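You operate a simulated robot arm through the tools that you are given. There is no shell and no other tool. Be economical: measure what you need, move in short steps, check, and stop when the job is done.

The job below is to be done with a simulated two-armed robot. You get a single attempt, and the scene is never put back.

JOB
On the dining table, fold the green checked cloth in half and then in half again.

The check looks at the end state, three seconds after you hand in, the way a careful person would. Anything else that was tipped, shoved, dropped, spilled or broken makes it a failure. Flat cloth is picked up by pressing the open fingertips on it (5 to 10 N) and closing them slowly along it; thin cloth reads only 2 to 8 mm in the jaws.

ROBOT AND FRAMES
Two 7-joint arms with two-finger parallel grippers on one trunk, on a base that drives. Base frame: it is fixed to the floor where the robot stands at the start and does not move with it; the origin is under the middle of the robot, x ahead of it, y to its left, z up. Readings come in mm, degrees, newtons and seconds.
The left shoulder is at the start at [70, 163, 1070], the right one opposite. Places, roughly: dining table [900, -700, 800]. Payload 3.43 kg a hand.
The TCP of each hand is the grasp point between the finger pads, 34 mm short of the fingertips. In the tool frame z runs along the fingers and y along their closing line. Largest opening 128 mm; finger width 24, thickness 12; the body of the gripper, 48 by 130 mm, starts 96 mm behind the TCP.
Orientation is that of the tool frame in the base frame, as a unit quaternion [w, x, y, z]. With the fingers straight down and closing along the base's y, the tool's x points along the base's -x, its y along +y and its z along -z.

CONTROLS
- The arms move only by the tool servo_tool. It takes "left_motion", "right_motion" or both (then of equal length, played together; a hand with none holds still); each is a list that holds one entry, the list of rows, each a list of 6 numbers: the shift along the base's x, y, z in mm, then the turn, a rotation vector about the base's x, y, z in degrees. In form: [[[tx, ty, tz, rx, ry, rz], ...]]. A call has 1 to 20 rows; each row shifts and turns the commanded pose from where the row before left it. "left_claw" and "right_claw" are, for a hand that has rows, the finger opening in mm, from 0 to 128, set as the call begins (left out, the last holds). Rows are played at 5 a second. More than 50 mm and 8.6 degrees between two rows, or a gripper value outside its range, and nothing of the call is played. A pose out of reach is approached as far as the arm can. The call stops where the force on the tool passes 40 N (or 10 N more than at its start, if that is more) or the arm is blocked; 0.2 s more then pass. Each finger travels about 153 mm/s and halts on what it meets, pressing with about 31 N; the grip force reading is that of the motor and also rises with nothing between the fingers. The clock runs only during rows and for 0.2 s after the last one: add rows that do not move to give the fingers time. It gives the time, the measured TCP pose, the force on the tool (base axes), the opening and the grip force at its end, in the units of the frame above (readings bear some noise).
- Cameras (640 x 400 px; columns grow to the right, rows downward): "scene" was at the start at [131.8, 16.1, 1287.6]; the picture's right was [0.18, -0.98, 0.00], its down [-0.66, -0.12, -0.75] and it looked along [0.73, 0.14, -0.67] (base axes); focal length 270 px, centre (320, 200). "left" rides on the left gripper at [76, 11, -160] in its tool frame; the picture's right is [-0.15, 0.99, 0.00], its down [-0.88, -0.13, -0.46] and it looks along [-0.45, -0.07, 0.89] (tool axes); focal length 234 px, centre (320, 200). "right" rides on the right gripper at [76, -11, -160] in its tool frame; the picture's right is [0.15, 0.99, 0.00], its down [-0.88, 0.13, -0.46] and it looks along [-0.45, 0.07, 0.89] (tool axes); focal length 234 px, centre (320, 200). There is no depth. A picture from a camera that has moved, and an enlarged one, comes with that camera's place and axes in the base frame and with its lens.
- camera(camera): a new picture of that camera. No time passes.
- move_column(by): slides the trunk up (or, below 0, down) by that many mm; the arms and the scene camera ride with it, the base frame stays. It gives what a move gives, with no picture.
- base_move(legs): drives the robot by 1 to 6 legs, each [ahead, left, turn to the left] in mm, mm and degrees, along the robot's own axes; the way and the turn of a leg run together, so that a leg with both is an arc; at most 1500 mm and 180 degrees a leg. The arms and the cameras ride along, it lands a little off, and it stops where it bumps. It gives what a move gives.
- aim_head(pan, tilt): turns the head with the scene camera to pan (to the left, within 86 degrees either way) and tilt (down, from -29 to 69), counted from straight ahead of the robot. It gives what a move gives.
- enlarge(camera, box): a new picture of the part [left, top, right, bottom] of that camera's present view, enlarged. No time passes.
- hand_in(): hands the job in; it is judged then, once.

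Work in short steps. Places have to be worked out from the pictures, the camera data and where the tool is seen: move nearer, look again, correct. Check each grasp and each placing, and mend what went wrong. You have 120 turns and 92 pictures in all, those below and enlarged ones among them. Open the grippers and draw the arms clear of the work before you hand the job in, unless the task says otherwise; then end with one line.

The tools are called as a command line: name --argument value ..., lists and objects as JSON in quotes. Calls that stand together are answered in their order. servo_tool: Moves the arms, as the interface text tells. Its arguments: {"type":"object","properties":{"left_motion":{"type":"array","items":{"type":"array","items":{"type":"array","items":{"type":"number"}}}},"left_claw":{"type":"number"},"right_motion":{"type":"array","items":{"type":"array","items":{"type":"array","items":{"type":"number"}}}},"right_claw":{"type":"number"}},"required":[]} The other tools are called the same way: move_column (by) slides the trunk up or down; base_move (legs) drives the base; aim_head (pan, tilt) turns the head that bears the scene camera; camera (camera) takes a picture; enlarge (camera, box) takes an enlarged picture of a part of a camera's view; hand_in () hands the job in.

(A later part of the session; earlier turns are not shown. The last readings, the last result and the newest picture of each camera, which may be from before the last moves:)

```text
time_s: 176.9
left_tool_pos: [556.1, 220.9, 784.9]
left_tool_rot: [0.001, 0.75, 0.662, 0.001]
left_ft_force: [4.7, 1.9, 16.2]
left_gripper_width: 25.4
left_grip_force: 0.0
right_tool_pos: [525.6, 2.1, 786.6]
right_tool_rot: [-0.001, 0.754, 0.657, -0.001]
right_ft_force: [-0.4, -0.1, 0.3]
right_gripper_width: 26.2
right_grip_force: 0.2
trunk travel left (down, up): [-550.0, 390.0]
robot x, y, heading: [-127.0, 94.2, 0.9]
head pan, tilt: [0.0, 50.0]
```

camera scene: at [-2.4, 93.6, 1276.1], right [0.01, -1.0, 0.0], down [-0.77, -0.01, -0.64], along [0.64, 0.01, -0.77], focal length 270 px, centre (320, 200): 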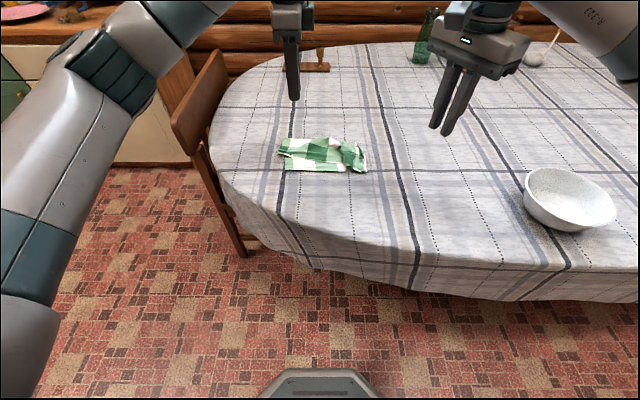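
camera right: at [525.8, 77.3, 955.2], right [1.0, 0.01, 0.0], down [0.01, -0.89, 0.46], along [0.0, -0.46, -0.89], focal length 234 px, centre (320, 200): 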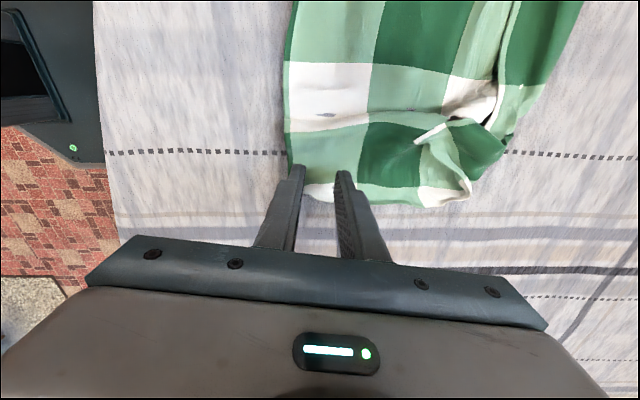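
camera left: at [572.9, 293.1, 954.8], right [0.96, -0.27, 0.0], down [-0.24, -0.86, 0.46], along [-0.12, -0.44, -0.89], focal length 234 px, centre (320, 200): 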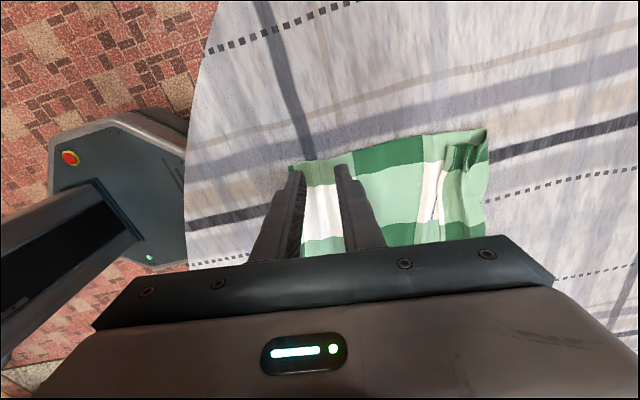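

Left is too firm (16 N), so I'll ease it 0.8 mm; the right needs about 1.2 mm more.

servo_tool --left_motion '[[[0, 0, 0.8, 0, 0, 0], [0, 0, 0, 0, 0, 0], [0, 0, 0, 0, 0, 0]]]' --right_motion '[[[0, 0, -1.2, 0, 0, 0], [0, 0, 0, 0, 0, 0], [0, 0, 0, 0, 0, 0]]]'

servo_tool --left_motion '[[[0, 0, 0, 0, 0, 0], [0, 0, 0, 0, 0, 0]]]' --right_motion '[[[0, 0, -0.4, 0, 0, 0], [0, 0, 0, 0, 0, 0]]]'

```text
time_s: 177.7
left_tool_pos: [555.6, 219.8, 784.0]
left_tool_rot: [0.0, 0.75, 0.662, 0.0]
left_ft_force: [4.5, 1.2, 11.0]
left_gripper_width: 25.3
left_grip_force: 0.1
right_tool_pos: [525.1, 2.2, 786.1]
right_tool_rot: [0.001, 0.754, 0.657, 0.001]
right_ft_force: [0.0, 0.2, 5.2]
right_gripper_width: 25.8
right_grip_force: 0.0
trunk travel left (down, up): [-550.0, 390.0]
robot x, y, heading: [-129.2, 89.3, 0.6]
head pan, tilt: [0.0, 50.0]
```

```text
time_s: 178.3
left_tool_pos: [556.9, 220.6, 785.2]
left_tool_rot: [0.0, 0.75, 0.662, 0.001]
left_ft_force: [3.8, 1.2, 9.5]
left_gripper_width: 25.5
left_grip_force: 0.1
right_tool_pos: [524.3, 1.7, 785.0]
right_tool_rot: [0.001, 0.754, 0.657, 0.0]
right_ft_force: [1.5, -1.1, 10.5]
right_gripper_width: 26.0
right_grip_force: 0.0
trunk travel left (down, up): [-550.0, 390.0]
robot x, y, heading: [-129.8, 91.8, 0.4]
head pan, tilt: [0.0, 50.0]
```

Both at about 10 N. Closing in steps to full grip.

servo_tool --left_motion '[[[0, 0, 0, 0, 0, 0], [0, 0, 0, 0, 0, 0]]]' --right_motion '[[[0, 0, 0, 0, 0, 0], [0, 0, 0, 0, 0, 0]]]' --left_claw 20 --right_claw 20

servo_tool --left_motion '[[[0, 0, 0, 0, 0, 0], [0, 0, 0, 0, 0, 0]]]' --right_motion '[[[0, 0, 0, 0, 0, 0], [0, 0, 0, 0, 0, 0]]]' --left_claw 14 --right_claw 14

servo_tool --left_motion '[[[0, 0, 0, 0, 0, 0], [0, 0, 0, 0, 0, 0]]]' --right_motion '[[[0, 0, 0, 0, 0, 0], [0, 0, 0, 0, 0, 0]]]' --left_claw 8 --right_claw 8

servo_tool --left_motion '[[[0, 0, 0, 0, 0, 0], [0, 0, 0, 0, 0, 0], [0, 0, 0, 0, 0, 0]]]' --right_motion '[[[0, 0, 0, 0, 0, 0], [0, 0, 0, 0, 0, 0], [0, 0, 0, 0, 0, 0]]]' --left_claw 0 --right_claw 0

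servo_tool --left_motion '[[[0, 0, 15, 0, 0, 0], [3, 0, 20, 0, 0, 0], [3, 2, 20, 0, 0, 0], [3, 3, 20, 0, 0, 0], [4, 3, 20, 0, 0, 0], [4, 3, 20, 0, 0, 0], [4, 3, 20, 0, 0, 0], [4, 3, 20, 0, 0, 0], [4, 2, 20, 0, 0, 0], [4, 0, 20, 0, 0, 0], [0, 0, 20, 0, 0, 0], [0, 0, 20, 0, 0, 0], [0, 0, 20, 0, 0, 0], [0, 0, 10, 0, 0, 0], [0, 0, 0, 0, 0, 0], [0, 0, 0, 0, 0, 0]]]' --right_motion '[[[0, 0, 15, 0, 0, 0], [6, 0, 20, 0, 0, 0], [6, -2, 20, 0, 0, 0], [6, -3, 20, 0, 0, 0], [7, -3, 20, 0, 0, 0], [7, -3, 20, 0, 0, 0], [7, -3, 20, 0, 0, 0], [7, -3, 20, 0, 0, 0], [8, -2, 20, 0, 0, 0], [8, 0, 20, 0, 0, 0], [2, 0, 20, 0, 0, 0], [0, 0, 20, 0, 0, 0], [0, 0, 20, 0, 0, 0], [0, 0, 10, 0, 0, 0], [0, 0, 0, 0, 0, 0], [0, 0, 0, 0, 0, 0]]]'

enlarge --camera "scene" --box '[210, 40, 434, 180]'

```text
time_s: 178.9
left_tool_pos: [554.5, 219.4, 786.3]
left_tool_rot: [0.0, 0.75, 0.662, 0.0]
left_ft_force: [-1.9, -1.5, 6.8]
left_gripper_width: 18.9
left_grip_force: 0.0
right_tool_pos: [525.1, 2.0, 785.9]
right_tool_rot: [0.001, 0.754, 0.657, 0.001]
right_ft_force: [3.2, 1.0, 11.4]
right_gripper_width: 18.0
right_grip_force: 0.1
trunk travel left (down, up): [-550.0, 390.0]
robot x, y, heading: [-128.1, 90.0, 0.9]
head pan, tilt: [0.0, 50.0]
```

```text
time_s: 179.5
left_tool_pos: [556.0, 219.5, 785.3]
left_tool_rot: [0.0, 0.749, 0.662, 0.0]
left_ft_force: [-0.1, -0.8, 4.2]
left_gripper_width: 13.2
left_grip_force: 0.0
right_tool_pos: [524.7, 2.5, 785.2]
right_tool_rot: [0.001, 0.754, 0.657, 0.0]
right_ft_force: [3.3, 1.3, 13.4]
right_gripper_width: 11.8
right_grip_force: 0.0
trunk travel left (down, up): [-550.0, 390.0]
robot x, y, heading: [-128.5, 92.9, 0.4]
head pan, tilt: [0.0, 50.0]
```

```text
time_s: 180.1
left_tool_pos: [554.5, 219.9, 785.8]
left_tool_rot: [0.0, 0.75, 0.662, 0.0]
left_ft_force: [-0.5, -0.2, 1.9]
left_gripper_width: 7.5
left_grip_force: 0.0
right_tool_pos: [524.1, 2.3, 784.1]
right_tool_rot: [0.001, 0.754, 0.657, 0.0]
right_ft_force: [2.8, 0.5, 15.8]
right_gripper_width: 5.8
right_grip_force: 0.1
trunk travel left (down, up): [-550.0, 390.0]
robot x, y, heading: [-127.2, 90.7, 0.4]
head pan, tilt: [0.0, 50.0]
```

```text
time_s: 180.9
left_tool_pos: [554.4, 220.5, 786.5]
left_tool_rot: [0.001, 0.749, 0.662, 0.001]
left_ft_force: [0.8, -0.2, -0.2]
left_gripper_width: 1.8
left_grip_force: 30.6
right_tool_pos: [524.7, 2.5, 785.7]
right_tool_rot: [0.001, 0.754, 0.657, 0.0]
right_ft_force: [-6.4, 0.7, 16.9]
right_gripper_width: 1.7
right_grip_force: 30.9
trunk travel left (down, up): [-550.0, 390.0]
robot x, y, heading: [-128.1, 91.2, 0.5]
head pan, tilt: [0.0, 50.0]
```

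```text
time_s: 184.3
left_tool_pos: [589.1, 238.1, 1049.5]
left_tool_rot: [0.0, 0.75, 0.662, 0.0]
left_ft_force: [-0.5, -13.6, 0.4]
left_gripper_width: 2.0
left_grip_force: 30.7
right_tool_pos: [590.8, -17.8, 1049.6]
right_tool_rot: [0.0, 0.755, 0.656, 0.0]
right_ft_force: [0.0, 13.2, 0.3]
right_gripper_width: 1.7
right_grip_force: 31.1
trunk travel left (down, up): [-550.0, 390.0]
robot x, y, heading: [-128.5, 94.3, 0.7]
head pan, tilt: [0.0, 50.0]
```

```text
2.86 times, centred on (322, 110) of scene
camera zoom: at [-2.5, 93.7, 1276.1], right [0.01, -1.0, 0.0], down [-0.77, -0.01, -0.64], along [0.64, 0.01, -0.77], focal length 771 px, centre (314, 457)
```

zoom: 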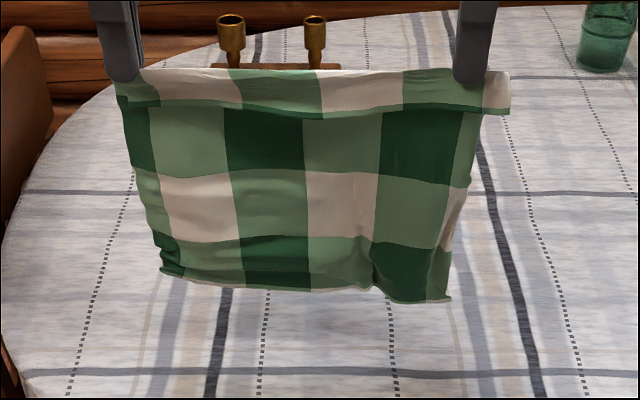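

Clean, square and taut hang. I'll relax the tension, bring it to x≈500, lower to touch, and lay the lower half away as in the first success.

servo_tool --left_motion '[[[-6, -3, 0, 0, 0, 0], [-10, -1, 0, 0, 0, 0], [-10, 0, 0, 0, 0, 0], [-10, 0, 0, 0, 0, 0], [-10, 0, 0, 0, 0, 0], [-10, 0, 0, 0, 0, 0], [-10, 0, 0, 0, 0, 0], [-10, 0, 0, 0, 0, 0], [-8, 0, 0, 0, 0, 0], [-5, 0, 0, 0, 0, 0], [0, 0, 0, 0, 0, 0], [0, 0, 0, 0, 0, 0], [0, 0, 0, 0, 0, 0], [0, 0, -12, 0, 0, 0], [0, 0, -12, 0, 0, 0], [0, 0, -12, 0, 0, 0], [0, 0, -9, 0, 0, 0], [0, 0, -4, 0, 0, 0], [0, 0, 0, 0, 0, 0]]]' --right_motion '[[[-7, 3, 0, 0, 0, 0], [-10, 1, 0, 0, 0, 0], [-10, 0, 0, 0, 0, 0], [-10, 0, 0, 0, 0, 0], [-10, 0, 0, 0, 0, 0], [-10, 0, 0, 0, 0, 0], [-10, 0, 0, 0, 0, 0], [-10, 0, 0, 0, 0, 0], [-8, 0, 0, 0, 0, 0], [-5, 0, 0, 0, 0, 0], [0, 0, 0, 0, 0, 0], [0, 0, 0, 0, 0, 0], [0, 0, 0, 0, 0, 0], [0, 0, -12, 0, 0, 0], [0, 0, -12, 0, 0, 0], [0, 0, -12, 0, 0, 0], [0, 0, -9, 0, 0, 0], [0, 0, -4, 0, 0, 0], [0, 0, 0, 0, 0, 0]]]'

servo_tool --left_motion '[[[20, 0, 1, 0, 0, 0], [20, 0, -3, 0, 0, 0], [20, 0, -9, 0, 0, 0], [15, 0, -12, 0, 0, 0], [15, 0, -13, 0, 0, 0], [15, 0, -16, 0, 0, 0], [15, 0, -19, 0, 0, 0], [15, 0, -20, 0, 0, 0], [10, 0, -22, 0, 0, 0], [8, 0, -20, 0, 0, 0], [3, 0, -15, 0, 0, 0], [-2, 0, -8, 0, 0, 0], [0, 0, 0, 0, 0, 0], [0, 0, 0, 0, 0, 0]]]' --right_motion '[[[20, 0, 1, 0, 0, 0], [20, 0, -3, 0, 0, 0], [20, 0, -9, 0, 0, 0], [15, 0, -12, 0, 0, 0], [15, 0, -13, 0, 0, 0], [15, 0, -16, 0, 0, 0], [15, 0, -19, 0, 0, 0], [15, 0, -20, 0, 0, 0], [10, 0, -22, 0, 0, 0], [8, 0, -20, 0, 0, 0], [3, 0, -15, 0, 0, 0], [-2, 0, -8, 0, 0, 0], [0, 0, 0, 0, 0, 0], [0, 0, 0, 0, 0, 0]]]'

enlarge --camera "scene" --box '[224, 100, 416, 220]'

```text
time_s: 188.3
left_tool_pos: [500.7, 236.3, 999.6]
left_tool_rot: [0.0, 0.749, 0.662, 0.0]
left_ft_force: [-0.3, -1.1, -0.5]
left_gripper_width: 1.7
left_grip_force: 30.9
right_tool_pos: [500.4, -13.4, 999.5]
right_tool_rot: [0.001, 0.754, 0.657, 0.0]
right_ft_force: [-1.5, 2.1, 0.2]
right_gripper_width: 1.7
right_grip_force: 30.7
trunk travel left (down, up): [-550.0, 390.0]
robot x, y, heading: [-129.5, 91.1, 0.5]
head pan, tilt: [0.0, 50.0]
```

```text
time_s: 191.3
left_tool_pos: [654.4, 236.9, 844.3]
left_tool_rot: [-0.001, 0.749, 0.662, 0.001]
left_ft_force: [-0.6, -1.8, -0.2]
left_gripper_width: 1.6
left_grip_force: 31.7
right_tool_pos: [653.5, -12.1, 843.9]
right_tool_rot: [0.0, 0.754, 0.657, 0.0]
right_ft_force: [0.8, 1.2, 0.6]
right_gripper_width: 1.5
right_grip_force: 31.4
trunk travel left (down, up): [-550.0, 390.0]
robot x, y, heading: [-125.8, 94.2, 0.3]
head pan, tilt: [0.0, 50.0]
```

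```text
3.33 times, centred on (320, 160) of scene
camera zoom: at [-2.3, 93.7, 1276.0], right [0.01, -1.0, 0.0], down [-0.77, -0.01, -0.64], along [0.64, 0.01, -0.77], focal length 899 px, centre (320, 333)
```

zoom: 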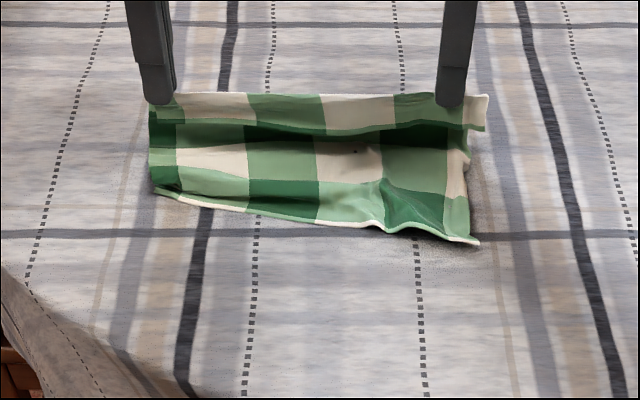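

The left side of the hem landed late (its bottom corner was curled), leaving the hem skewed. I'll re-hang, give it a light shake, and lower with a gentle +x motion so both bottom corners touch evenly, then lay again.

servo_tool --left_motion '[[[-15, 0, 40, 0, 0, 0], [-15, 0, 40, 0, 0, 0], [-15, 0, 40, 0, 0, 0], [-15, 0, 40, 0, 0, 0], [-15, 0, 40, 0, 0, 0], [0, 0, 30, 0, 0, 0], [35, 0, 0, 0, 0, 0], [-35, 0, 0, 0, 0, 0], [35, 0, 0, 0, 0, 0], [-35, 0, 0, 0, 0, 0], [35, 0, 0, 0, 0, 0], [-35, 0, 0, 0, 0, 0], [0, 0, 0, 0, 0, 0], [-24, 0, 0, 0, 0, 0], [-24, 0, 0, 0, 0, 0], [-24, 0, 0, 0, 0, 0], [-24, 0, 0, 0, 0, 0], [-24, 0, 0, 0, 0, 0], [0, 0, 0, 0, 0, 0], [0, 0, 0, 0, 0, 0]]]' --right_motion '[[[-15, 0, 40, 0, 0, 0], [-15, 0, 40, 0, 0, 0], [-15, 0, 40, 0, 0, 0], [-15, 0, 40, 0, 0, 0], [-15, 0, 40, 0, 0, 0], [0, 0, 30, 0, 0, 0], [35, 0, 0, 0, 0, 0], [-35, 0, 0, 0, 0, 0], [35, 0, 0, 0, 0, 0], [-35, 0, 0, 0, 0, 0], [35, 0, 0, 0, 0, 0], [-35, 0, 0, 0, 0, 0], [0, 0, 0, 0, 0, 0], [-24, 0, 0, 0, 0, 0], [-24, 0, 0, 0, 0, 0], [-24, 0, 0, 0, 0, 0], [-24, 0, 0, 0, 0, 0], [-24, 0, 0, 0, 0, 0], [0, 0, 0, 0, 0, 0], [0, 0, 0, 0, 0, 0]]]'

enlarge --camera "scene" --box '[210, 60, 434, 200]'

```text
time_s: 195.5
left_tool_pos: [458.7, 235.3, 1073.6]
left_tool_rot: [0.0, 0.75, 0.662, 0.0]
left_ft_force: [-1.0, -1.9, -1.5]
left_gripper_width: 1.6
left_grip_force: 30.9
right_tool_pos: [458.2, -12.4, 1073.6]
right_tool_rot: [0.0, 0.755, 0.656, 0.0]
right_ft_force: [0.7, 1.3, -0.2]
right_gripper_width: 1.6
right_grip_force: 30.3
trunk travel left (down, up): [-550.0, 390.0]
robot x, y, heading: [-131.5, 91.0, 0.7]
head pan, tilt: [0.0, 50.0]
```

```text
2.86 times, centred on (322, 130) of scene
camera zoom: at [-2.8, 93.7, 1276.1], right [0.01, -1.0, 0.0], down [-0.77, -0.01, -0.64], along [0.64, 0.01, -0.77], focal length 771 px, centre (314, 400)
```

zoom: 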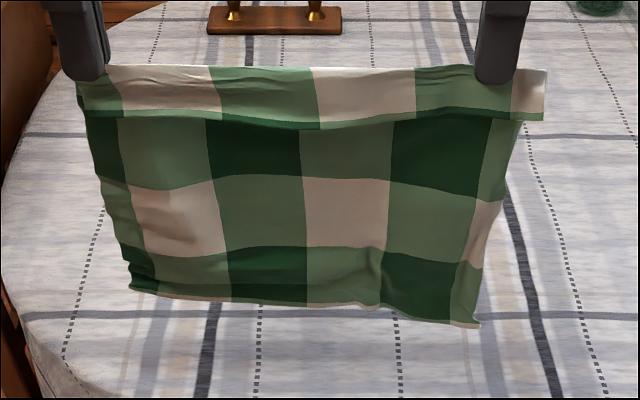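

The left bottom corner is slightly tucked behind. Dragging the hem a little in +x while low will unroll it, so I'll lower while sweeping +x until taut, drag about 35 mm, then lower straight down.

servo_tool --left_motion '[[[0, 0, -20, 0, 0, 0], [0, 0, -20, 0, 0, 0], [0, 0, -20, 0, 0, 0], [15, 0, -7, 0, 0, 0], [15, 0, -7, 0, 0, 0], [15, 0, -7, 0, 0, 0], [15, 0, -7, 0, 0, 0], [15, 0, -7, 0, 0, 0], [15, 0, -7, 0, 0, 0], [15, 0, -7, 0, 0, 0], [15, 0, -7, 0, 0, 0], [15, 0, -7, 0, 0, 0], [15, 0, -7, 0, 0, 0], [10, 0, 0, 0, 0, 0], [10, 0, 0, 0, 0, 0], [10, 0, 0, 0, 0, 0], [10, 0, 0, 0, 0, 0], [10, 0, 0, 0, 0, 0], [0, 0, 0, 0, 0, 0]]]' --right_motion '[[[0, 0, -20, 0, 0, 0], [0, 0, -20, 0, 0, 0], [0, 0, -20, 0, 0, 0], [15, 0, -7, 0, 0, 0], [15, 0, -7, 0, 0, 0], [15, 0, -7, 0, 0, 0], [15, 0, -7, 0, 0, 0], [15, 0, -7, 0, 0, 0], [15, 0, -7, 0, 0, 0], [15, 0, -7, 0, 0, 0], [15, 0, -7, 0, 0, 0], [15, 0, -7, 0, 0, 0], [15, 0, -7, 0, 0, 0], [10, 0, 0, 0, 0, 0], [10, 0, 0, 0, 0, 0], [10, 0, 0, 0, 0, 0], [10, 0, 0, 0, 0, 0], [10, 0, 0, 0, 0, 0], [0, 0, 0, 0, 0, 0]]]'

servo_tool --left_motion '[[[0, 0, -20, 0, 0, 0], [0, 0, -20, 0, 0, 0], [0, 0, -20, 0, 0, 0], [0, 0, -20, 0, 0, 0], [0, 0, -20, 0, 0, 0], [0, 0, 0, 0, 0, 0]]]' --right_motion '[[[0, 0, -20, 0, 0, 0], [0, 0, -20, 0, 0, 0], [0, 0, -20, 0, 0, 0], [0, 0, -20, 0, 0, 0], [0, 0, -20, 0, 0, 0], [0, 0, 0, 0, 0, 0]]]'

enlarge --camera "scene" --box '[224, 100, 416, 220]'

```text
time_s: 199.5
left_tool_pos: [660.1, 235.0, 945.6]
left_tool_rot: [0.0, 0.749, 0.663, 0.0]
left_ft_force: [0.2, -1.3, 0.1]
left_gripper_width: 1.6
left_grip_force: 31.3
right_tool_pos: [658.0, -13.1, 943.9]
right_tool_rot: [0.001, 0.754, 0.657, 0.0]
right_ft_force: [-0.9, 1.8, 0.1]
right_gripper_width: 1.6
right_grip_force: 30.4
trunk travel left (down, up): [-550.0, 390.0]
robot x, y, heading: [-131.6, 92.7, 0.5]
head pan, tilt: [0.0, 50.0]
```

```text
time_s: 200.9
left_tool_pos: [659.2, 234.8, 845.3]
left_tool_rot: [-0.001, 0.75, 0.662, -0.001]
left_ft_force: [0.9, -2.2, 1.3]
left_gripper_width: 1.8
left_grip_force: 30.9
right_tool_pos: [658.7, -12.3, 844.2]
right_tool_rot: [0.001, 0.754, 0.657, 0.0]
right_ft_force: [-0.8, 1.4, -0.2]
right_gripper_width: 1.7
right_grip_force: 31.2
trunk travel left (down, up): [-550.0, 390.0]
robot x, y, heading: [-128.8, 91.6, 0.8]
head pan, tilt: [0.0, 50.0]
```

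```text
3.33 times, centred on (320, 160) of scene
camera zoom: at [-2.8, 93.6, 1276.1], right [0.01, -1.0, 0.0], down [-0.77, -0.01, -0.64], along [0.64, 0.01, -0.77], focal length 899 px, centre (320, 333)
```

zoom: 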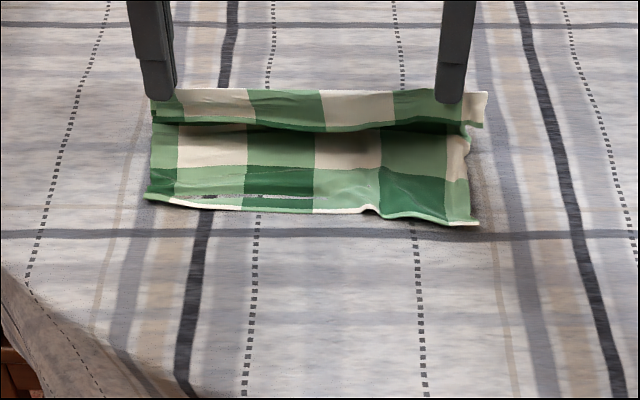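

The hem is flatter now: x≈584 (left), 553 (right). The laid part is still short, so I need the hands further out. I'll drive the base forward 65 mm (hands ride along), then skew the hands to match the hem and fold back.

base_move --legs '[[65, 0, 0]]'

```text
time_s: 201.9
left_tool_pos: [725.0, 235.9, 843.7]
left_tool_rot: [-0.001, 0.75, 0.662, -0.001]
left_ft_force: [0.0, -2.1, -0.7]
left_gripper_width: 1.9
left_grip_force: 31.2
right_tool_pos: [725.1, -13.4, 842.7]
right_tool_rot: [-0.001, 0.754, 0.657, -0.001]
right_ft_force: [0.1, 1.3, 0.4]
right_gripper_width: 1.4
right_grip_force: 30.7
trunk travel left (down, up): [-550.0, 390.0]
robot x, y, heading: [-64.1, 93.0, 0.5]
head pan, tilt: [0.0, 50.0]
```

Now I skew the hands to the hem and run the fold-back, with the small final +x settle.

servo_tool --left_motion '[[[5, 0, 0, 0, 0, 0], [4, 0, 0, 0, 0, 0], [0, 0, 0, 0, 0, 0], [-10, 0, 15, 0, 0, 0], [-15, 0, 10, 0, 0, 0], [-20, 0, 3, 0, 0, 0], [-20, 0, -6, 0, 0, 0], [-20, 0, -12, 0, 0, 0], [-17, 0, -14, 0, 0, 0], [-16, 0, -14, 0, 0, 0], [-12, 0, -12, 0, 0, 0], [-8, 0, -8, 0, 0, 0], [0, 0, 0, 0, 0, 0], [1, 0, -5, 0, 0, 0], [3, 0, -6, 0, 0, 0], [5, 0, -5, 0, 0, 0], [5, 0, -2, 0, 0, 0], [0, 0, 0, 0, 0, 0]]]' --right_motion '[[[-11, 0, 0, 0, 0, 0], [-11, 0, 0, 0, 0, 0], [0, 0, 0, 0, 0, 0], [-10, 0, 15, 0, 0, 0], [-15, 0, 10, 0, 0, 0], [-20, 0, 3, 0, 0, 0], [-20, 0, -6, 0, 0, 0], [-20, 0, -12, 0, 0, 0], [-17, 0, -14, 0, 0, 0], [-16, 0, -14, 0, 0, 0], [-12, 0, -12, 0, 0, 0], [-8, 0, -8, 0, 0, 0], [0, 0, 0, 0, 0, 0], [1, 0, -5, 0, 0, 0], [3, 0, -6, 0, 0, 0], [5, 0, -5, 0, 0, 0], [5, 0, -2, 0, 0, 0], [0, 0, 0, 0, 0, 0]]]'

servo_tool --left_motion '[[[0, 0, 0, 0, 0, 0], [0, 0, 0, 0, 0, 0], [0, 0, 3, 0, 0, 0], [0, 0, 5, 0, 0, 0], [0, 0, 10, 0, 0, 0], [0, 0, 20, 0, 0, 0], [0, 0, 40, 0, 0, 0], [0, 40, 20, 0, 0, 0], [0, 40, 0, 0, 0, 0]]]' --right_motion '[[[0, 0, 0, 0, 0, 0], [0, 0, 0, 0, 0, 0], [0, 0, 3, 0, 0, 0], [0, 0, 5, 0, 0, 0], [0, 0, 10, 0, 0, 0], [0, 0, 20, 0, 0, 0], [0, 0, 40, 0, 0, 0], [0, -40, 20, 0, 0, 0], [0, -40, 0, 0, 0, 0]]]' --left_claw 14 --right_claw 14

enlarge --camera "scene" --box '[224, 100, 416, 220]'

```text
time_s: 205.7
left_tool_pos: [609.0, 235.5, 789.2]
left_tool_rot: [0.0, 0.749, 0.662, 0.0]
left_ft_force: [-1.0, -2.5, 1.6]
left_gripper_width: 1.5
left_grip_force: 31.5
right_tool_pos: [578.0, -12.8, 787.4]
right_tool_rot: [-0.001, 0.754, 0.656, 0.0]
right_ft_force: [-0.5, 2.8, 0.1]
right_gripper_width: 1.6
right_grip_force: 30.5
trunk travel left (down, up): [-550.0, 390.0]
robot x, y, heading: [-58.2, 93.2, 0.7]
head pan, tilt: [0.0, 50.0]
```

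```text
time_s: 207.7
left_tool_pos: [609.2, 314.7, 887.5]
left_tool_rot: [0.0, 0.75, 0.662, 0.0]
left_ft_force: [0.2, 0.2, 0.2]
left_gripper_width: 14.0
left_grip_force: 0.1
right_tool_pos: [577.7, -92.6, 886.4]
right_tool_rot: [0.0, 0.755, 0.656, 0.0]
right_ft_force: [0.7, -0.7, -0.4]
right_gripper_width: 13.9
right_grip_force: 0.1
trunk travel left (down, up): [-550.0, 390.0]
robot x, y, heading: [-61.4, 94.2, 0.5]
head pan, tilt: [0.0, 50.0]
```

```text
3.33 times, centred on (320, 160) of scene
camera zoom: at [62.1, 94.1, 1276.1], right [0.01, -1.0, 0.0], down [-0.77, -0.01, -0.64], along [0.64, 0.0, -0.77], focal length 899 px, centre (320, 333)
```

zoom: 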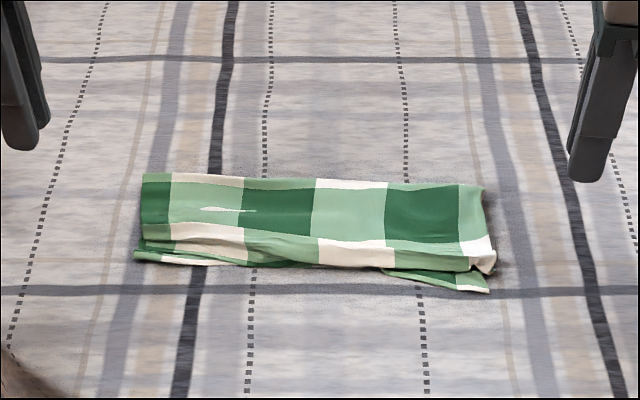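

A good half fold: corners about (575,245), (675,251), (662,-51), (543,-40). Now the second fold: raise the hands, set the wrists, and drive to the 45° position again, slightly shifted.

servo_tool --left_motion '[[[-5, 0, 8, 0, 0, -2.26], [-5, 0, 8, 0, 0, -2.26], [-5, 0, 8, 0, 0, -2.26], [-5, 0, 8, 0, 0, -2.26], [-5, 0, 8, 0, 0, -2.26], [-5, 0, 8, 0, 0, -2.26], [-5, 0, 8, 0, 0, -2.26], [-5, 0, 8, 0, 0, -2.26], [-5, 0, 8, 0, 0, -2.26], [-5, 0, 8, 0, 0, -2.26], [-5, 0, 8, 0, 0, -2.26], [-5, 0, 8, 0, 0, -2.26], [-5, 0, 8, 0, 0, -2.26], [-5, 0, 8, 0, 0, -2.26], [-5, 0, 8, 0, 0, -2.26], [-5, 0, 8, 0, 0, -2.26], [-5, 0, 0, 0, 0, -2.26]]]' --right_motion '[[[-5, 0, 8, 0, 0, 8.41], [-5, 0, 8, 0, 0, 8.41], [-5, 0, 8, 0, 0, 8.41], [-5, 0, 8, 0, 0, 8.41], [-5, 0, 8, 0, 0, 8.41], [-5, 0, 8, 0, 0, 8.41], [-5, 0, 8, 0, 0, 8.41], [-5, 0, 8, 0, 0, 8.41], [-5, 0, 8, 0, 0, 8.41], [-5, 0, 8, 0, 0, 8.41], [-5, 0, 8, 0, 0, 8.41], [-5, 0, 8, 0, 0, 8.41], [-5, 0, 8, 0, 0, 8.41], [-5, 0, 8, 0, 0, 8.41], [-5, 0, 8, 0, 0, 8.41], [-5, 0, 8, 0, 0, 8.41], [-5, 0, 0, 0, 0, 8.41]]]'

base_move --legs '[[-110, 496, 0], [0, 0, -45.5], [260, 260, 0]]'

```text
time_s: 211.3
left_tool_pos: [524.2, 315.4, 1016.0]
left_tool_rot: [-0.001, 0.926, 0.377, 0.0]
left_ft_force: [-0.5, 0.2, -0.1]
left_gripper_width: 14.1
left_grip_force: 0.0
right_tool_pos: [493.4, -92.7, 1015.0]
right_tool_rot: [0.0, -0.384, 0.923, 0.0]
right_ft_force: [0.1, 0.2, -0.2]
right_gripper_width: 14.3
right_grip_force: 0.1
trunk travel left (down, up): [-550.0, 390.0]
robot x, y, heading: [-62.0, 93.3, 0.4]
head pan, tilt: [0.0, 50.0]
```

```text
time_s: 218.3
left_tool_pos: [763.4, 328.5, 1014.8]
left_tool_rot: [0.001, 1.0, -0.007, 0.0]
left_ft_force: [0.8, 0.6, -0.2]
left_gripper_width: 14.0
left_grip_force: 0.1
right_tool_pos: [452.0, 62.4, 1014.4]
right_tool_rot: [0.0, 0.002, 1.0, 0.0]
right_ft_force: [0.3, 0.1, 0.3]
right_gripper_width: 14.0
right_grip_force: 0.1
trunk travel left (down, up): [-550.0, 390.0]
robot x, y, heading: [192.8, 590.4, -44.3]
head pan, tilt: [0.0, 50.0]
```

The base is in place. I'll bring both hands to the strip's left end, outer fingers just beyond the edge, hovering at z≈800.

servo_tool --left_motion '[[[-11.6, -11.4, -16, 0, 0, 0], [-11.6, -11.4, -16, 0, 0, 0], [-11.6, -11.4, -16, 0, 0, 0], [-11.6, -11.4, -16, 0, 0, 0], [-11.6, -11.4, -16, 0, 0, 0], [-11.6, -11.4, -16, 0, 0, 0], [-11.6, -11.4, -16, 0, 0, 0], [-11.6, -11.4, -16, 0, 0, 0], [0, 0, -22, 0, 0, 0], [0, 0, -22, 0, 0, 0], [0, 0, -22, 0, 0, 0], [0, 0, -22, 0, 0, 0], [0, 0, 0, 0, 0, 0]]]' --right_motion '[[[15.9, 21.4, -16, 0, 0, 0], [15.9, 21.4, -16, 0, 0, 0], [15.9, 21.4, -16, 0, 0, 0], [15.9, 21.4, -16, 0, 0, 0], [15.9, 21.4, -16, 0, 0, 0], [15.9, 21.4, -16, 0, 0, 0], [15.9, 21.4, -16, 0, 0, 0], [15.9, 21.4, -16, 0, 0, 0], [0, 0, -22, 0, 0, 0], [0, 0, -22, 0, 0, 0], [0, 0, -22, 0, 0, 0], [0, 0, -22, 0, 0, 0], [0, 0, 0, 0, 0, 0]]]' --left_claw 40 --right_claw 40

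camera --camera "right"

```text
time_s: 221.1
left_tool_pos: [669.7, 235.9, 798.2]
left_tool_rot: [0.0, 1.0, -0.007, 0.0]
left_ft_force: [0.7, 0.0, -0.4]
left_gripper_width: 39.7
left_grip_force: 0.0
right_tool_pos: [577.8, 233.5, 796.0]
right_tool_rot: [0.0, 0.002, 1.0, 0.0]
right_ft_force: [0.1, -0.6, 0.9]
right_gripper_width: 39.9
right_grip_force: 0.1
trunk travel left (down, up): [-550.0, 390.0]
robot x, y, heading: [191.7, 590.4, -45.0]
head pan, tilt: [0.0, 50.0]
```

```text
2 pictures are left
camera right: at [503.8, 224.1, 956.2], right [-0.14, 0.99, 0.0], down [0.88, 0.13, 0.46], along [0.45, 0.06, -0.89], focal length 234 px, centre (320, 200)
```

right: 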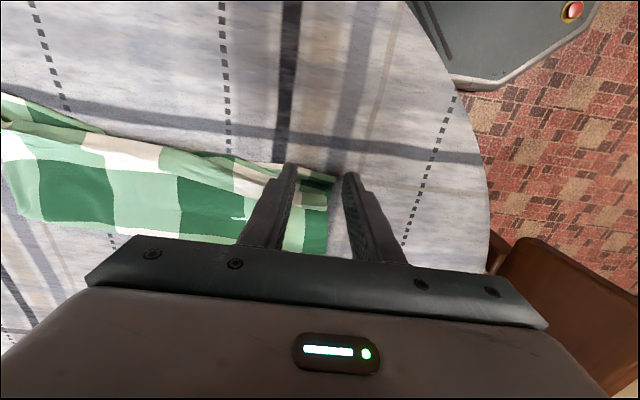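

The edge is at y≈248 and the near corner at x≈582. I'll shift both hands +6 mm in x and go down to contact.

servo_tool --left_motion '[[[6, 0, 0, 0, 0, 0], [0, 0, -4, 0, 0, 0], [0, 0, -4, 0, 0, 0], [0, 0, -3, 0, 0, 0], [0, 0, -1, 0, 0, 0], [0, 0, 0, 0, 0, 0], [0, 0, 0, 0, 0, 0]]]' --right_motion '[[[6, 0, 0, 0, 0, 0], [0, 0, -4, 0, 0, 0], [0, 0, -4, 0, 0, 0], [0, 0, -2, 0, 0, 0], [0, 0, 0, 0, 0, 0], [0, 0, 0, 0, 0, 0], [0, 0, 0, 0, 0, 0]]]'

servo_tool --left_motion '[[[0, 0, -1, 0, 0, 0], [0, 0, 0, 0, 0, 0], [0, 0, 0, 0, 0, 0]]]' --right_motion '[[[0, 0, -1, 0, 0, 0], [0, 0, 0, 0, 0, 0], [0, 0, 0, 0, 0, 0]]]'

```text
time_s: 222.7
left_tool_pos: [676.2, 237.4, 786.2]
left_tool_rot: [0.0, 1.0, -0.007, 0.0]
left_ft_force: [0.7, 0.4, 1.4]
left_gripper_width: 39.6
left_grip_force: 0.1
right_tool_pos: [583.1, 232.6, 787.5]
right_tool_rot: [0.0, 0.002, 1.0, 0.001]
right_ft_force: [-0.7, -0.6, 0.5]
right_gripper_width: 39.9
right_grip_force: 0.1
trunk travel left (down, up): [-550.0, 390.0]
robot x, y, heading: [191.4, 588.4, -44.8]
head pan, tilt: [0.0, 50.0]
```

```text
time_s: 223.5
left_tool_pos: [675.9, 235.5, 785.8]
left_tool_rot: [-0.001, 1.0, -0.007, -0.001]
left_ft_force: [1.1, 0.3, -0.7]
left_gripper_width: 39.8
left_grip_force: 0.0
right_tool_pos: [585.1, 233.7, 786.7]
right_tool_rot: [0.0, 0.001, 1.0, 0.0]
right_ft_force: [-1.0, 0.6, -0.5]
right_gripper_width: 39.8
right_grip_force: 0.1
trunk travel left (down, up): [-550.0, 390.0]
robot x, y, heading: [192.6, 587.7, -44.8]
head pan, tilt: [0.0, 50.0]
```

Not yet pressing; another 1.3 mm on each.

servo_tool --left_motion '[[[0, 0, -1.3, 0, 0, 0], [0, 0, 0, 0, 0, 0], [0, 0, 0, 0, 0, 0]]]' --right_motion '[[[0, 0, -1.5, 0, 0, 0], [0, 0, 0, 0, 0, 0], [0, 0, 0, 0, 0, 0]]]'

servo_tool --left_motion '[[[0, 0, -0.6, 0, 0, 0], [0, 0, 0, 0, 0, 0], [0, 0, 0, 0, 0, 0]]]' --right_motion '[[[0, 0, -0.6, 0, 0, 0], [0, 0, 0, 0, 0, 0], [0, 0, 0, 0, 0, 0]]]'

```text
time_s: 224.3
left_tool_pos: [677.0, 236.8, 786.1]
left_tool_rot: [0.0, 1.0, -0.007, 0.0]
left_ft_force: [1.1, 0.0, 2.3]
left_gripper_width: 39.7
left_grip_force: 0.1
right_tool_pos: [583.8, 235.0, 786.1]
right_tool_rot: [0.0, 0.001, 1.0, 0.0]
right_ft_force: [0.6, -2.0, 7.4]
right_gripper_width: 40.4
right_grip_force: 0.3
trunk travel left (down, up): [-550.0, 390.0]
robot x, y, heading: [190.4, 591.8, -44.8]
head pan, tilt: [0.0, 50.0]
```

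```text
time_s: 225.1
left_tool_pos: [676.8, 235.6, 785.6]
left_tool_rot: [0.001, 1.0, -0.007, 0.0]
left_ft_force: [1.9, -1.3, 5.2]
left_gripper_width: 40.2
left_grip_force: 0.7
right_tool_pos: [583.9, 234.7, 786.0]
right_tool_rot: [0.001, 0.002, 1.0, -0.001]
right_ft_force: [2.9, -0.8, 11.7]
right_gripper_width: 40.8
right_grip_force: 0.2
trunk travel left (down, up): [-550.0, 390.0]
robot x, y, heading: [188.9, 587.7, -44.7]
head pan, tilt: [0.0, 50.0]
```

Pressing at 5 and 11 N. Closing slowly to gather both layers.

servo_tool --left_motion '[[[0, 0, -0.3, 0, 0, 0], [0, 0, 0, 0, 0, 0]]]' --right_motion '[[[0, 0, 0.2, 0, 0, 0], [0, 0, 0, 0, 0, 0]]]' --left_claw 34 --right_claw 34

servo_tool --left_motion '[[[0, 0, 0, 0, 0, 0], [0, 0, 0, 0, 0, 0]]]' --right_motion '[[[0, 0, 0, 0, 0, 0], [0, 0, 0, 0, 0, 0]]]' --left_claw 28 --right_claw 28

servo_tool --left_motion '[[[0, 0, 0, 0, 0, 0], [0, 0, 0, 0, 0, 0]]]' --right_motion '[[[0, 0, 0, 0, 0, 0], [0, 0, 0, 0, 0, 0]]]' --left_claw 22 --right_claw 22

servo_tool --left_motion '[[[0, 0, 0, 0, 0, 0], [0, 0, 0, 0, 0, 0]]]' --right_motion '[[[0, 0, 0, 0, 0, 0], [0, 0, 0, 0, 0, 0]]]' --left_claw 16 --right_claw 16

servo_tool --left_motion '[[[0, 0, 0, 0, 0, 0], [0, 0, 0, 0, 0, 0]]]' --right_motion '[[[0, 0, 0, 0, 0, 0], [0, 0, 0, 0, 0, 0]]]' --left_claw 10 --right_claw 10

servo_tool --left_motion '[[[0, 0, 0, 0, 0, 0], [0, 0, 0, 0, 0, 0]]]' --right_motion '[[[0, 0, 0, 0, 0, 0], [0, 0, 0, 0, 0, 0]]]' --left_claw 5 --right_claw 5

servo_tool --left_motion '[[[0, 0, 0, 0, 0, 0], [0, 0, 0, 0, 0, 0], [0, 0, 0, 0, 0, 0]]]' --right_motion '[[[0, 0, 0, 0, 0, 0], [0, 0, 0, 0, 0, 0], [0, 0, 0, 0, 0, 0]]]' --left_claw 0 --right_claw 0

```text
time_s: 225.7
left_tool_pos: [675.4, 238.3, 785.7]
left_tool_rot: [0.0, 1.0, -0.006, 0.001]
left_ft_force: [1.3, 1.7, 9.0]
left_gripper_width: 32.9
left_grip_force: 0.1
right_tool_pos: [582.9, 234.0, 785.6]
right_tool_rot: [0.001, 0.001, 1.0, -0.001]
right_ft_force: [2.7, -4.3, 11.1]
right_gripper_width: 36.2
right_grip_force: 2.0
trunk travel left (down, up): [-550.0, 390.0]
robot x, y, heading: [191.1, 592.1, -45.0]
head pan, tilt: [0.0, 50.0]
```

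```text
time_s: 226.3
left_tool_pos: [675.2, 237.7, 785.9]
left_tool_rot: [0.0, 1.0, -0.007, 0.001]
left_ft_force: [-0.1, 2.2, 8.3]
left_gripper_width: 27.4
left_grip_force: 0.1
right_tool_pos: [583.2, 236.4, 785.3]
right_tool_rot: [0.0, 0.001, 1.0, 0.0]
right_ft_force: [-0.1, 3.7, 10.9]
right_gripper_width: 26.2
right_grip_force: 0.1
trunk travel left (down, up): [-550.0, 390.0]
robot x, y, heading: [192.6, 587.6, -44.6]
head pan, tilt: [0.0, 50.0]
```

```text
time_s: 226.9
left_tool_pos: [675.2, 238.5, 785.8]
left_tool_rot: [0.002, 1.0, -0.007, 0.001]
left_ft_force: [0.0, 1.9, 8.6]
left_gripper_width: 20.7
left_grip_force: 0.2
right_tool_pos: [583.1, 235.5, 786.7]
right_tool_rot: [0.0, 0.002, 1.0, -0.001]
right_ft_force: [-0.5, 2.8, 9.7]
right_gripper_width: 20.7
right_grip_force: 0.0
trunk travel left (down, up): [-550.0, 390.0]
robot x, y, heading: [189.9, 587.6, -44.9]
head pan, tilt: [0.0, 50.0]
```

```text
time_s: 227.5
left_tool_pos: [675.5, 237.5, 786.2]
left_tool_rot: [0.0, 1.0, -0.007, 0.001]
left_ft_force: [-0.6, 2.1, 9.7]
left_gripper_width: 14.6
left_grip_force: 0.0
right_tool_pos: [582.4, 235.8, 785.1]
right_tool_rot: [0.002, 0.002, 1.0, 0.0]
right_ft_force: [-0.2, 2.1, 9.4]
right_gripper_width: 14.8
right_grip_force: 0.0
trunk travel left (down, up): [-550.0, 390.0]
robot x, y, heading: [193.3, 589.9, -45.0]
head pan, tilt: [0.0, 50.0]
```

```text
time_s: 228.1
left_tool_pos: [676.2, 238.3, 784.8]
left_tool_rot: [0.001, 1.0, -0.007, 0.001]
left_ft_force: [-1.3, 2.3, 10.1]
left_gripper_width: 9.3
left_grip_force: 0.1
right_tool_pos: [582.1, 234.6, 785.3]
right_tool_rot: [0.001, 0.002, 1.0, 0.0]
right_ft_force: [0.3, 0.2, 8.1]
right_gripper_width: 10.0
right_grip_force: 0.0
trunk travel left (down, up): [-550.0, 390.0]
robot x, y, heading: [188.7, 592.2, -44.6]
head pan, tilt: [0.0, 50.0]
```

```text
time_s: 228.7
left_tool_pos: [675.7, 236.8, 784.8]
left_tool_rot: [0.0, 1.0, -0.007, 0.001]
left_ft_force: [-1.7, -0.1, 9.9]
left_gripper_width: 6.9
left_grip_force: 0.7
right_tool_pos: [583.6, 234.6, 786.0]
right_tool_rot: [0.0, 0.002, 1.0, -0.002]
right_ft_force: [0.4, 0.6, 9.8]
right_gripper_width: 5.0
right_grip_force: 0.1
trunk travel left (down, up): [-550.0, 390.0]
robot x, y, heading: [191.6, 589.8, -44.7]
head pan, tilt: [0.0, 50.0]
```

```text
time_s: 229.5
left_tool_pos: [674.7, 235.7, 785.6]
left_tool_rot: [0.001, 1.0, -0.007, 0.001]
left_ft_force: [-1.5, -2.1, 10.0]
left_gripper_width: 2.3
left_grip_force: 31.0
right_tool_pos: [583.3, 234.9, 785.0]
right_tool_rot: [0.0, 0.001, 1.0, -0.001]
right_ft_force: [0.8, -0.8, 10.4]
right_gripper_width: 2.3
right_grip_force: 31.1
trunk travel left (down, up): [-550.0, 390.0]
robot x, y, heading: [187.5, 587.4, -44.7]
head pan, tilt: [0.0, 50.0]
```

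Both hands hold 2.3 mm. Lifting smoothly to a full hang, then back to y≈235 to settle.

servo_tool --left_motion '[[[0, 0, 10, 0, 0, 0], [0, -6, 20, 0, 0, 0], [0, -7, 20, 0, 0, 0], [0, -7, 20, 0, 0, 0], [0, -7, 20, 0, 0, 0], [0, -7, 20, 0, 0, 0], [0, -7, 20, 0, 0, 0], [0, -7, 20, 0, 0, 0], [0, -7, 20, 0, 0, 0], [0, -7, 20, 0, 0, 0], [0, -7, 20, 0, 0, 0], [0, -7, 20, 0, 0, 0], [0, -4, 20, 0, 0, 0], [0, 0, 20, 0, 0, 0], [0, 0, 20, 0, 0, 0], [0, 0, 12, 0, 0, 0], [0, 0, 0, 0, 0, 0], [0, 0, 0, 0, 0, 0]]]' --right_motion '[[[0, 0, 10, 0, 0, 0], [0, -6, 20, 0, 0, 0], [0, -7, 20, 0, 0, 0], [0, -7, 20, 0, 0, 0], [0, -7, 20, 0, 0, 0], [0, -7, 20, 0, 0, 0], [0, -7, 20, 0, 0, 0], [0, -7, 20, 0, 0, 0], [0, -7, 20, 0, 0, 0], [0, -7, 20, 0, 0, 0], [0, -7, 20, 0, 0, 0], [0, -7, 20, 0, 0, 0], [0, -4, 20, 0, 0, 0], [0, 0, 20, 0, 0, 0], [0, 0, 20, 0, 0, 0], [0, 0, 12, 0, 0, 0], [0, 0, 0, 0, 0, 0], [0, 0, 0, 0, 0, 0]]]'

servo_tool --left_motion '[[[0, 8, 0, 0, 0, 0], [0, 10, 0, 0, 0, 0], [0, 10, 0, 0, 0, 0], [0, 10, 0, 0, 0, 0], [0, 10, 0, 0, 0, 0], [0, 10, 0, 0, 0, 0], [0, 8, 0, 0, 0, 0], [0, 6, 0, 0, 0, 0], [0, 3, 0, 0, 0, 0], [0, 0, 0, 0, 0, 0], [0, 0, 0, 0, 0, 0], [0, 0, 0, 0, 0, 0]]]' --right_motion '[[[0, 8, 0, 0, 0, 0], [0, 10, 0, 0, 0, 0], [0, 10, 0, 0, 0, 0], [0, 10, 0, 0, 0, 0], [0, 10, 0, 0, 0, 0], [0, 10, 0, 0, 0, 0], [0, 8, 0, 0, 0, 0], [0, 6, 0, 0, 0, 0], [0, 3, 0, 0, 0, 0], [0, 0, 0, 0, 0, 0], [0, 0, 0, 0, 0, 0], [0, 0, 0, 0, 0, 0]]]'

```text
time_s: 233.3
left_tool_pos: [676.7, 157.2, 1085.3]
left_tool_rot: [0.0, 1.0, -0.008, 0.0]
left_ft_force: [-1.7, 0.2, -0.5]
left_gripper_width: 2.5
left_grip_force: 31.3
right_tool_pos: [584.5, 153.9, 1087.3]
right_tool_rot: [0.0, 0.002, 1.0, 0.0]
right_ft_force: [1.5, -0.3, 0.0]
right_gripper_width: 2.4
right_grip_force: 30.9
trunk travel left (down, up): [-550.0, 390.0]
robot x, y, heading: [189.0, 588.9, -45.0]
head pan, tilt: [0.0, 50.0]
```

```text
time_s: 235.9
left_tool_pos: [676.0, 231.2, 1085.3]
left_tool_rot: [0.0, 1.0, -0.006, 0.0]
left_ft_force: [-0.9, 0.9, 0.1]
left_gripper_width: 2.1
left_grip_force: 31.2
right_tool_pos: [584.3, 229.1, 1086.7]
right_tool_rot: [0.0, 0.001, 1.0, 0.0]
right_ft_force: [0.7, 0.8, 0.1]
right_gripper_width: 2.0
right_grip_force: 30.9
trunk travel left (down, up): [-550.0, 390.0]
robot x, y, heading: [193.5, 587.2, -44.8]
head pan, tilt: [0.0, 50.0]
```

Holding well. Lower to touch and lay the lower half away (-y), then use one picture to locate the bottom edge.

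servo_tool --left_motion '[[[0, 0, -12, 0, 0, 0], [0, 0, -12, 0, 0, 0], [0, 0, -12, 0, 0, 0], [0, 0, -12, 0, 0, 0], [0, 0, 0, 0, 0, 0], [0, -30, 0, 0, 0, 0], [0, -25, -7, 0, 0, 0], [0, -25, -12, 0, 0, 0], [0, -20, -15, 0, 0, 0], [0, -18, -18, 0, 0, 0], [0, -15, -20, 0, 0, 0], [0, -13, -23, 0, 0, 0], [0, -9, -25, 0, 0, 0], [0, -5, -25, 0, 0, 0], [0, -2, -25, 0, 0, 0], [0, 0, -22, 0, 0, 0], [0, 0, 0, 0, 0, 0]]]' --right_motion '[[[0, 0, -12, 0, 0, 0], [0, 0, -12, 0, 0, 0], [0, 0, -12, 0, 0, 0], [0, 0, -13, 0, 0, 0], [0, 0, 0, 0, 0, 0], [0, -30, 0, 0, 0, 0], [0, -25, -7, 0, 0, 0], [0, -25, -12, 0, 0, 0], [0, -20, -15, 0, 0, 0], [0, -18, -18, 0, 0, 0], [0, -15, -20, 0, 0, 0], [0, -13, -23, 0, 0, 0], [0, -9, -25, 0, 0, 0], [0, -5, -25, 0, 0, 0], [0, -2, -25, 0, 0, 0], [0, 0, -22, 0, 0, 0], [0, 0, 0, 0, 0, 0]]]'

enlarge --camera "scene" --box '[200, 70, 440, 220]'

```text
time_s: 239.5
left_tool_pos: [676.2, 68.9, 844.8]
left_tool_rot: [0.0, 1.0, -0.006, 0.0]
left_ft_force: [-0.6, -0.2, -0.7]
left_gripper_width: 2.4
left_grip_force: 30.7
right_tool_pos: [583.6, 67.5, 845.8]
right_tool_rot: [0.0, 0.002, 1.0, 0.001]
right_ft_force: [0.7, 0.4, 0.0]
right_gripper_width: 2.1
right_grip_force: 30.6
trunk travel left (down, up): [-550.0, 390.0]
robot x, y, heading: [192.8, 585.4, -44.6]
head pan, tilt: [0.0, 50.0]
```

```text
2.67 times, centred on (320, 145) of scene
camera zoom: at [279.5, 500.1, 1276.1], right [-0.7, -0.71, 0.0], down [-0.54, 0.54, -0.64], along [0.46, -0.45, -0.77], focal length 719 px, centre (320, 347)
```

zoom: 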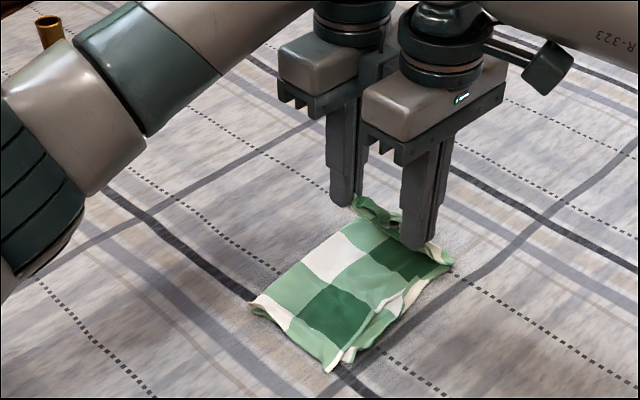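

Excellent: both layers are together, with the end edge at y≈203 and x 563–679. Now fold back: out a little more, up and over, then seat the held end on that edge.

servo_tool --left_motion '[[[0, -12, -3, 0, 0, 0], [0, -12, -3, 0, 0, 0], [0, 9, 20, 0, 0, 0], [0, 15, 18, 0, 0, 0], [0, 20, 10, 0, 0, 0], [0, 20, -2, 0, 0, 0], [0, 20, -10, 0, 0, 0], [0, 18, -14, 0, 0, 0], [0, 15, -18, 0, 0, 0], [0, 12, -18, 0, 0, 0], [0, 10, -16, 0, 0, 0], [0, 7, -8, 0, 0, 0], [0, 0, 0, 0, 0, 0], [0, 0, 0, 0, 0, 0], [0, -1, -4, 0, 0, 0], [0, -2, -4, 0, 0, 0], [0, -2, -4, 0, 0, 0], [0, 0, 0, 0, 0, 0]]]' --right_motion '[[[0, -12, -3, 0, 0, 0], [0, -12, -3, 0, 0, 0], [0, 9, 20, 0, 0, 0], [0, 15, 18, 0, 0, 0], [0, 20, 10, 0, 0, 0], [0, 20, -2, 0, 0, 0], [0, 20, -10, 0, 0, 0], [0, 18, -14, 0, 0, 0], [0, 15, -18, 0, 0, 0], [0, 12, -18, 0, 0, 0], [0, 10, -16, 0, 0, 0], [0, 7, -8, 0, 0, 0], [0, 0, 0, 0, 0, 0], [0, 0, 0, 0, 0, 0], [0, -1, -4, 0, 0, 0], [0, -2, -4, 0, 0, 0], [0, -2, -4, 0, 0, 0], [0, 0, 0, 0, 0, 0]]]'

```text
time_s: 243.3
left_tool_pos: [674.7, 186.0, 795.3]
left_tool_rot: [0.002, 1.0, -0.007, 0.004]
left_ft_force: [-1.7, -0.3, 0.4]
left_gripper_width: 2.2
left_grip_force: 31.1
right_tool_pos: [581.0, 184.4, 791.1]
right_tool_rot: [0.002, 0.001, 1.0, -0.001]
right_ft_force: [1.9, -0.2, 0.7]
right_gripper_width: 2.0
right_grip_force: 30.9
trunk travel left (down, up): [-550.0, 390.0]
robot x, y, heading: [191.7, 586.4, -45.1]
head pan, tilt: [0.0, 50.0]
```

Seated at y≈185, slightly high. I'll lower a touch to rest on the stack.

servo_tool --left_motion '[[[0, 0, -1, 0, 0, 0], [0, 0, -1, 0, 0, 0], [0, 0, 0, 0, 0, 0], [0, 0, 0, 0, 0, 0]]]' --right_motion '[[[0, 0, 0, 0, 0, 0], [0, 0, 0, 0, 0, 0], [0, 0, 0, 0, 0, 0], [0, 0, 0, 0, 0, 0]]]'

```text
time_s: 244.3
left_tool_pos: [674.6, 184.7, 793.7]
left_tool_rot: [0.002, 1.0, -0.007, 0.005]
left_ft_force: [-2.6, -0.1, -0.1]
left_gripper_width: 2.4
left_grip_force: 31.0
right_tool_pos: [581.0, 184.1, 791.8]
right_tool_rot: [0.003, 0.001, 1.0, 0.0]
right_ft_force: [3.1, 0.5, 2.3]
right_gripper_width: 2.0
right_grip_force: 30.8
trunk travel left (down, up): [-550.0, 390.0]
robot x, y, heading: [188.7, 590.5, -44.7]
head pan, tilt: [0.0, 50.0]
```

Release gently and rise straight up, then draw the hands clear toward me.

servo_tool --left_motion '[[[0, 0, 0, 0, 0, 0], [0, 0, 0, 0, 0, 0], [0, 0, 0, 0, 0, 0], [0, 0, 3, 0, 0, 0], [0, 0, 5, 0, 0, 0], [0, 0, 10, 0, 0, 0], [0, 0, 20, 0, 0, 0], [0, 0, 40, 0, 0, 0], [0, 0, 40, 0, 0, 0], [10, 20, 40, 0, 0, 0], [10, 20, 30, 0, 0, 0], [10, 20, 0, 0, 0, 0]]]' --right_motion '[[[0, 0, 0, 0, 0, 0], [0, 0, 0, 0, 0, 0], [0, 0, 0, 0, 0, 0], [0, 0, 3, 0, 0, 0], [0, 0, 5, 0, 0, 0], [0, 0, 10, 0, 0, 0], [0, 0, 20, 0, 0, 0], [0, 0, 40, 0, 0, 0], [0, 0, 40, 0, 0, 0], [-30, 0, 35, 0, 0, 0], [-40, 0, 25, 0, 0, 0], [-40, 0, 0, 0, 0, 0]]]' --left_claw 16 --right_claw 16

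enlarge --camera "scene" --box '[232, 90, 408, 200]'

```text
time_s: 246.9
left_tool_pos: [705.9, 246.3, 974.9]
left_tool_rot: [0.0, 1.0, -0.008, 0.0]
left_ft_force: [0.3, 0.5, 0.4]
left_gripper_width: 16.0
left_grip_force: 0.0
right_tool_pos: [474.4, 185.2, 967.4]
right_tool_rot: [0.0, 0.001, 1.0, 0.0]
right_ft_force: [-1.0, 0.3, 0.1]
right_gripper_width: 15.9
right_grip_force: 0.1
trunk travel left (down, up): [-550.0, 390.0]
robot x, y, heading: [191.2, 589.4, -44.7]
head pan, tilt: [0.0, 50.0]
```

```text
3.64 times, centred on (320, 145) of scene
camera zoom: at [279.6, 500.0, 1276.1], right [-0.7, -0.71, 0.0], down [-0.54, 0.54, -0.64], along [0.46, -0.45, -0.77], focal length 981 px, centre (320, 400)
```

zoom: 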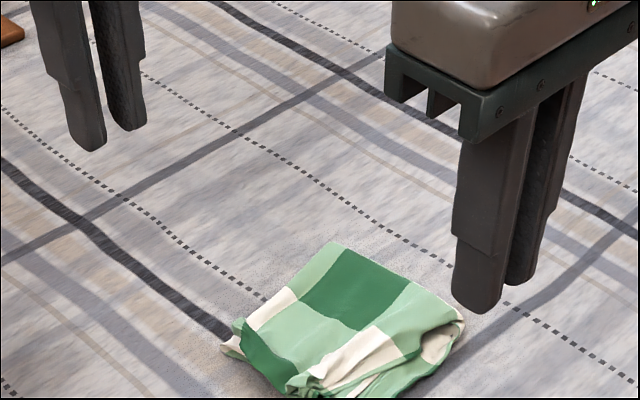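

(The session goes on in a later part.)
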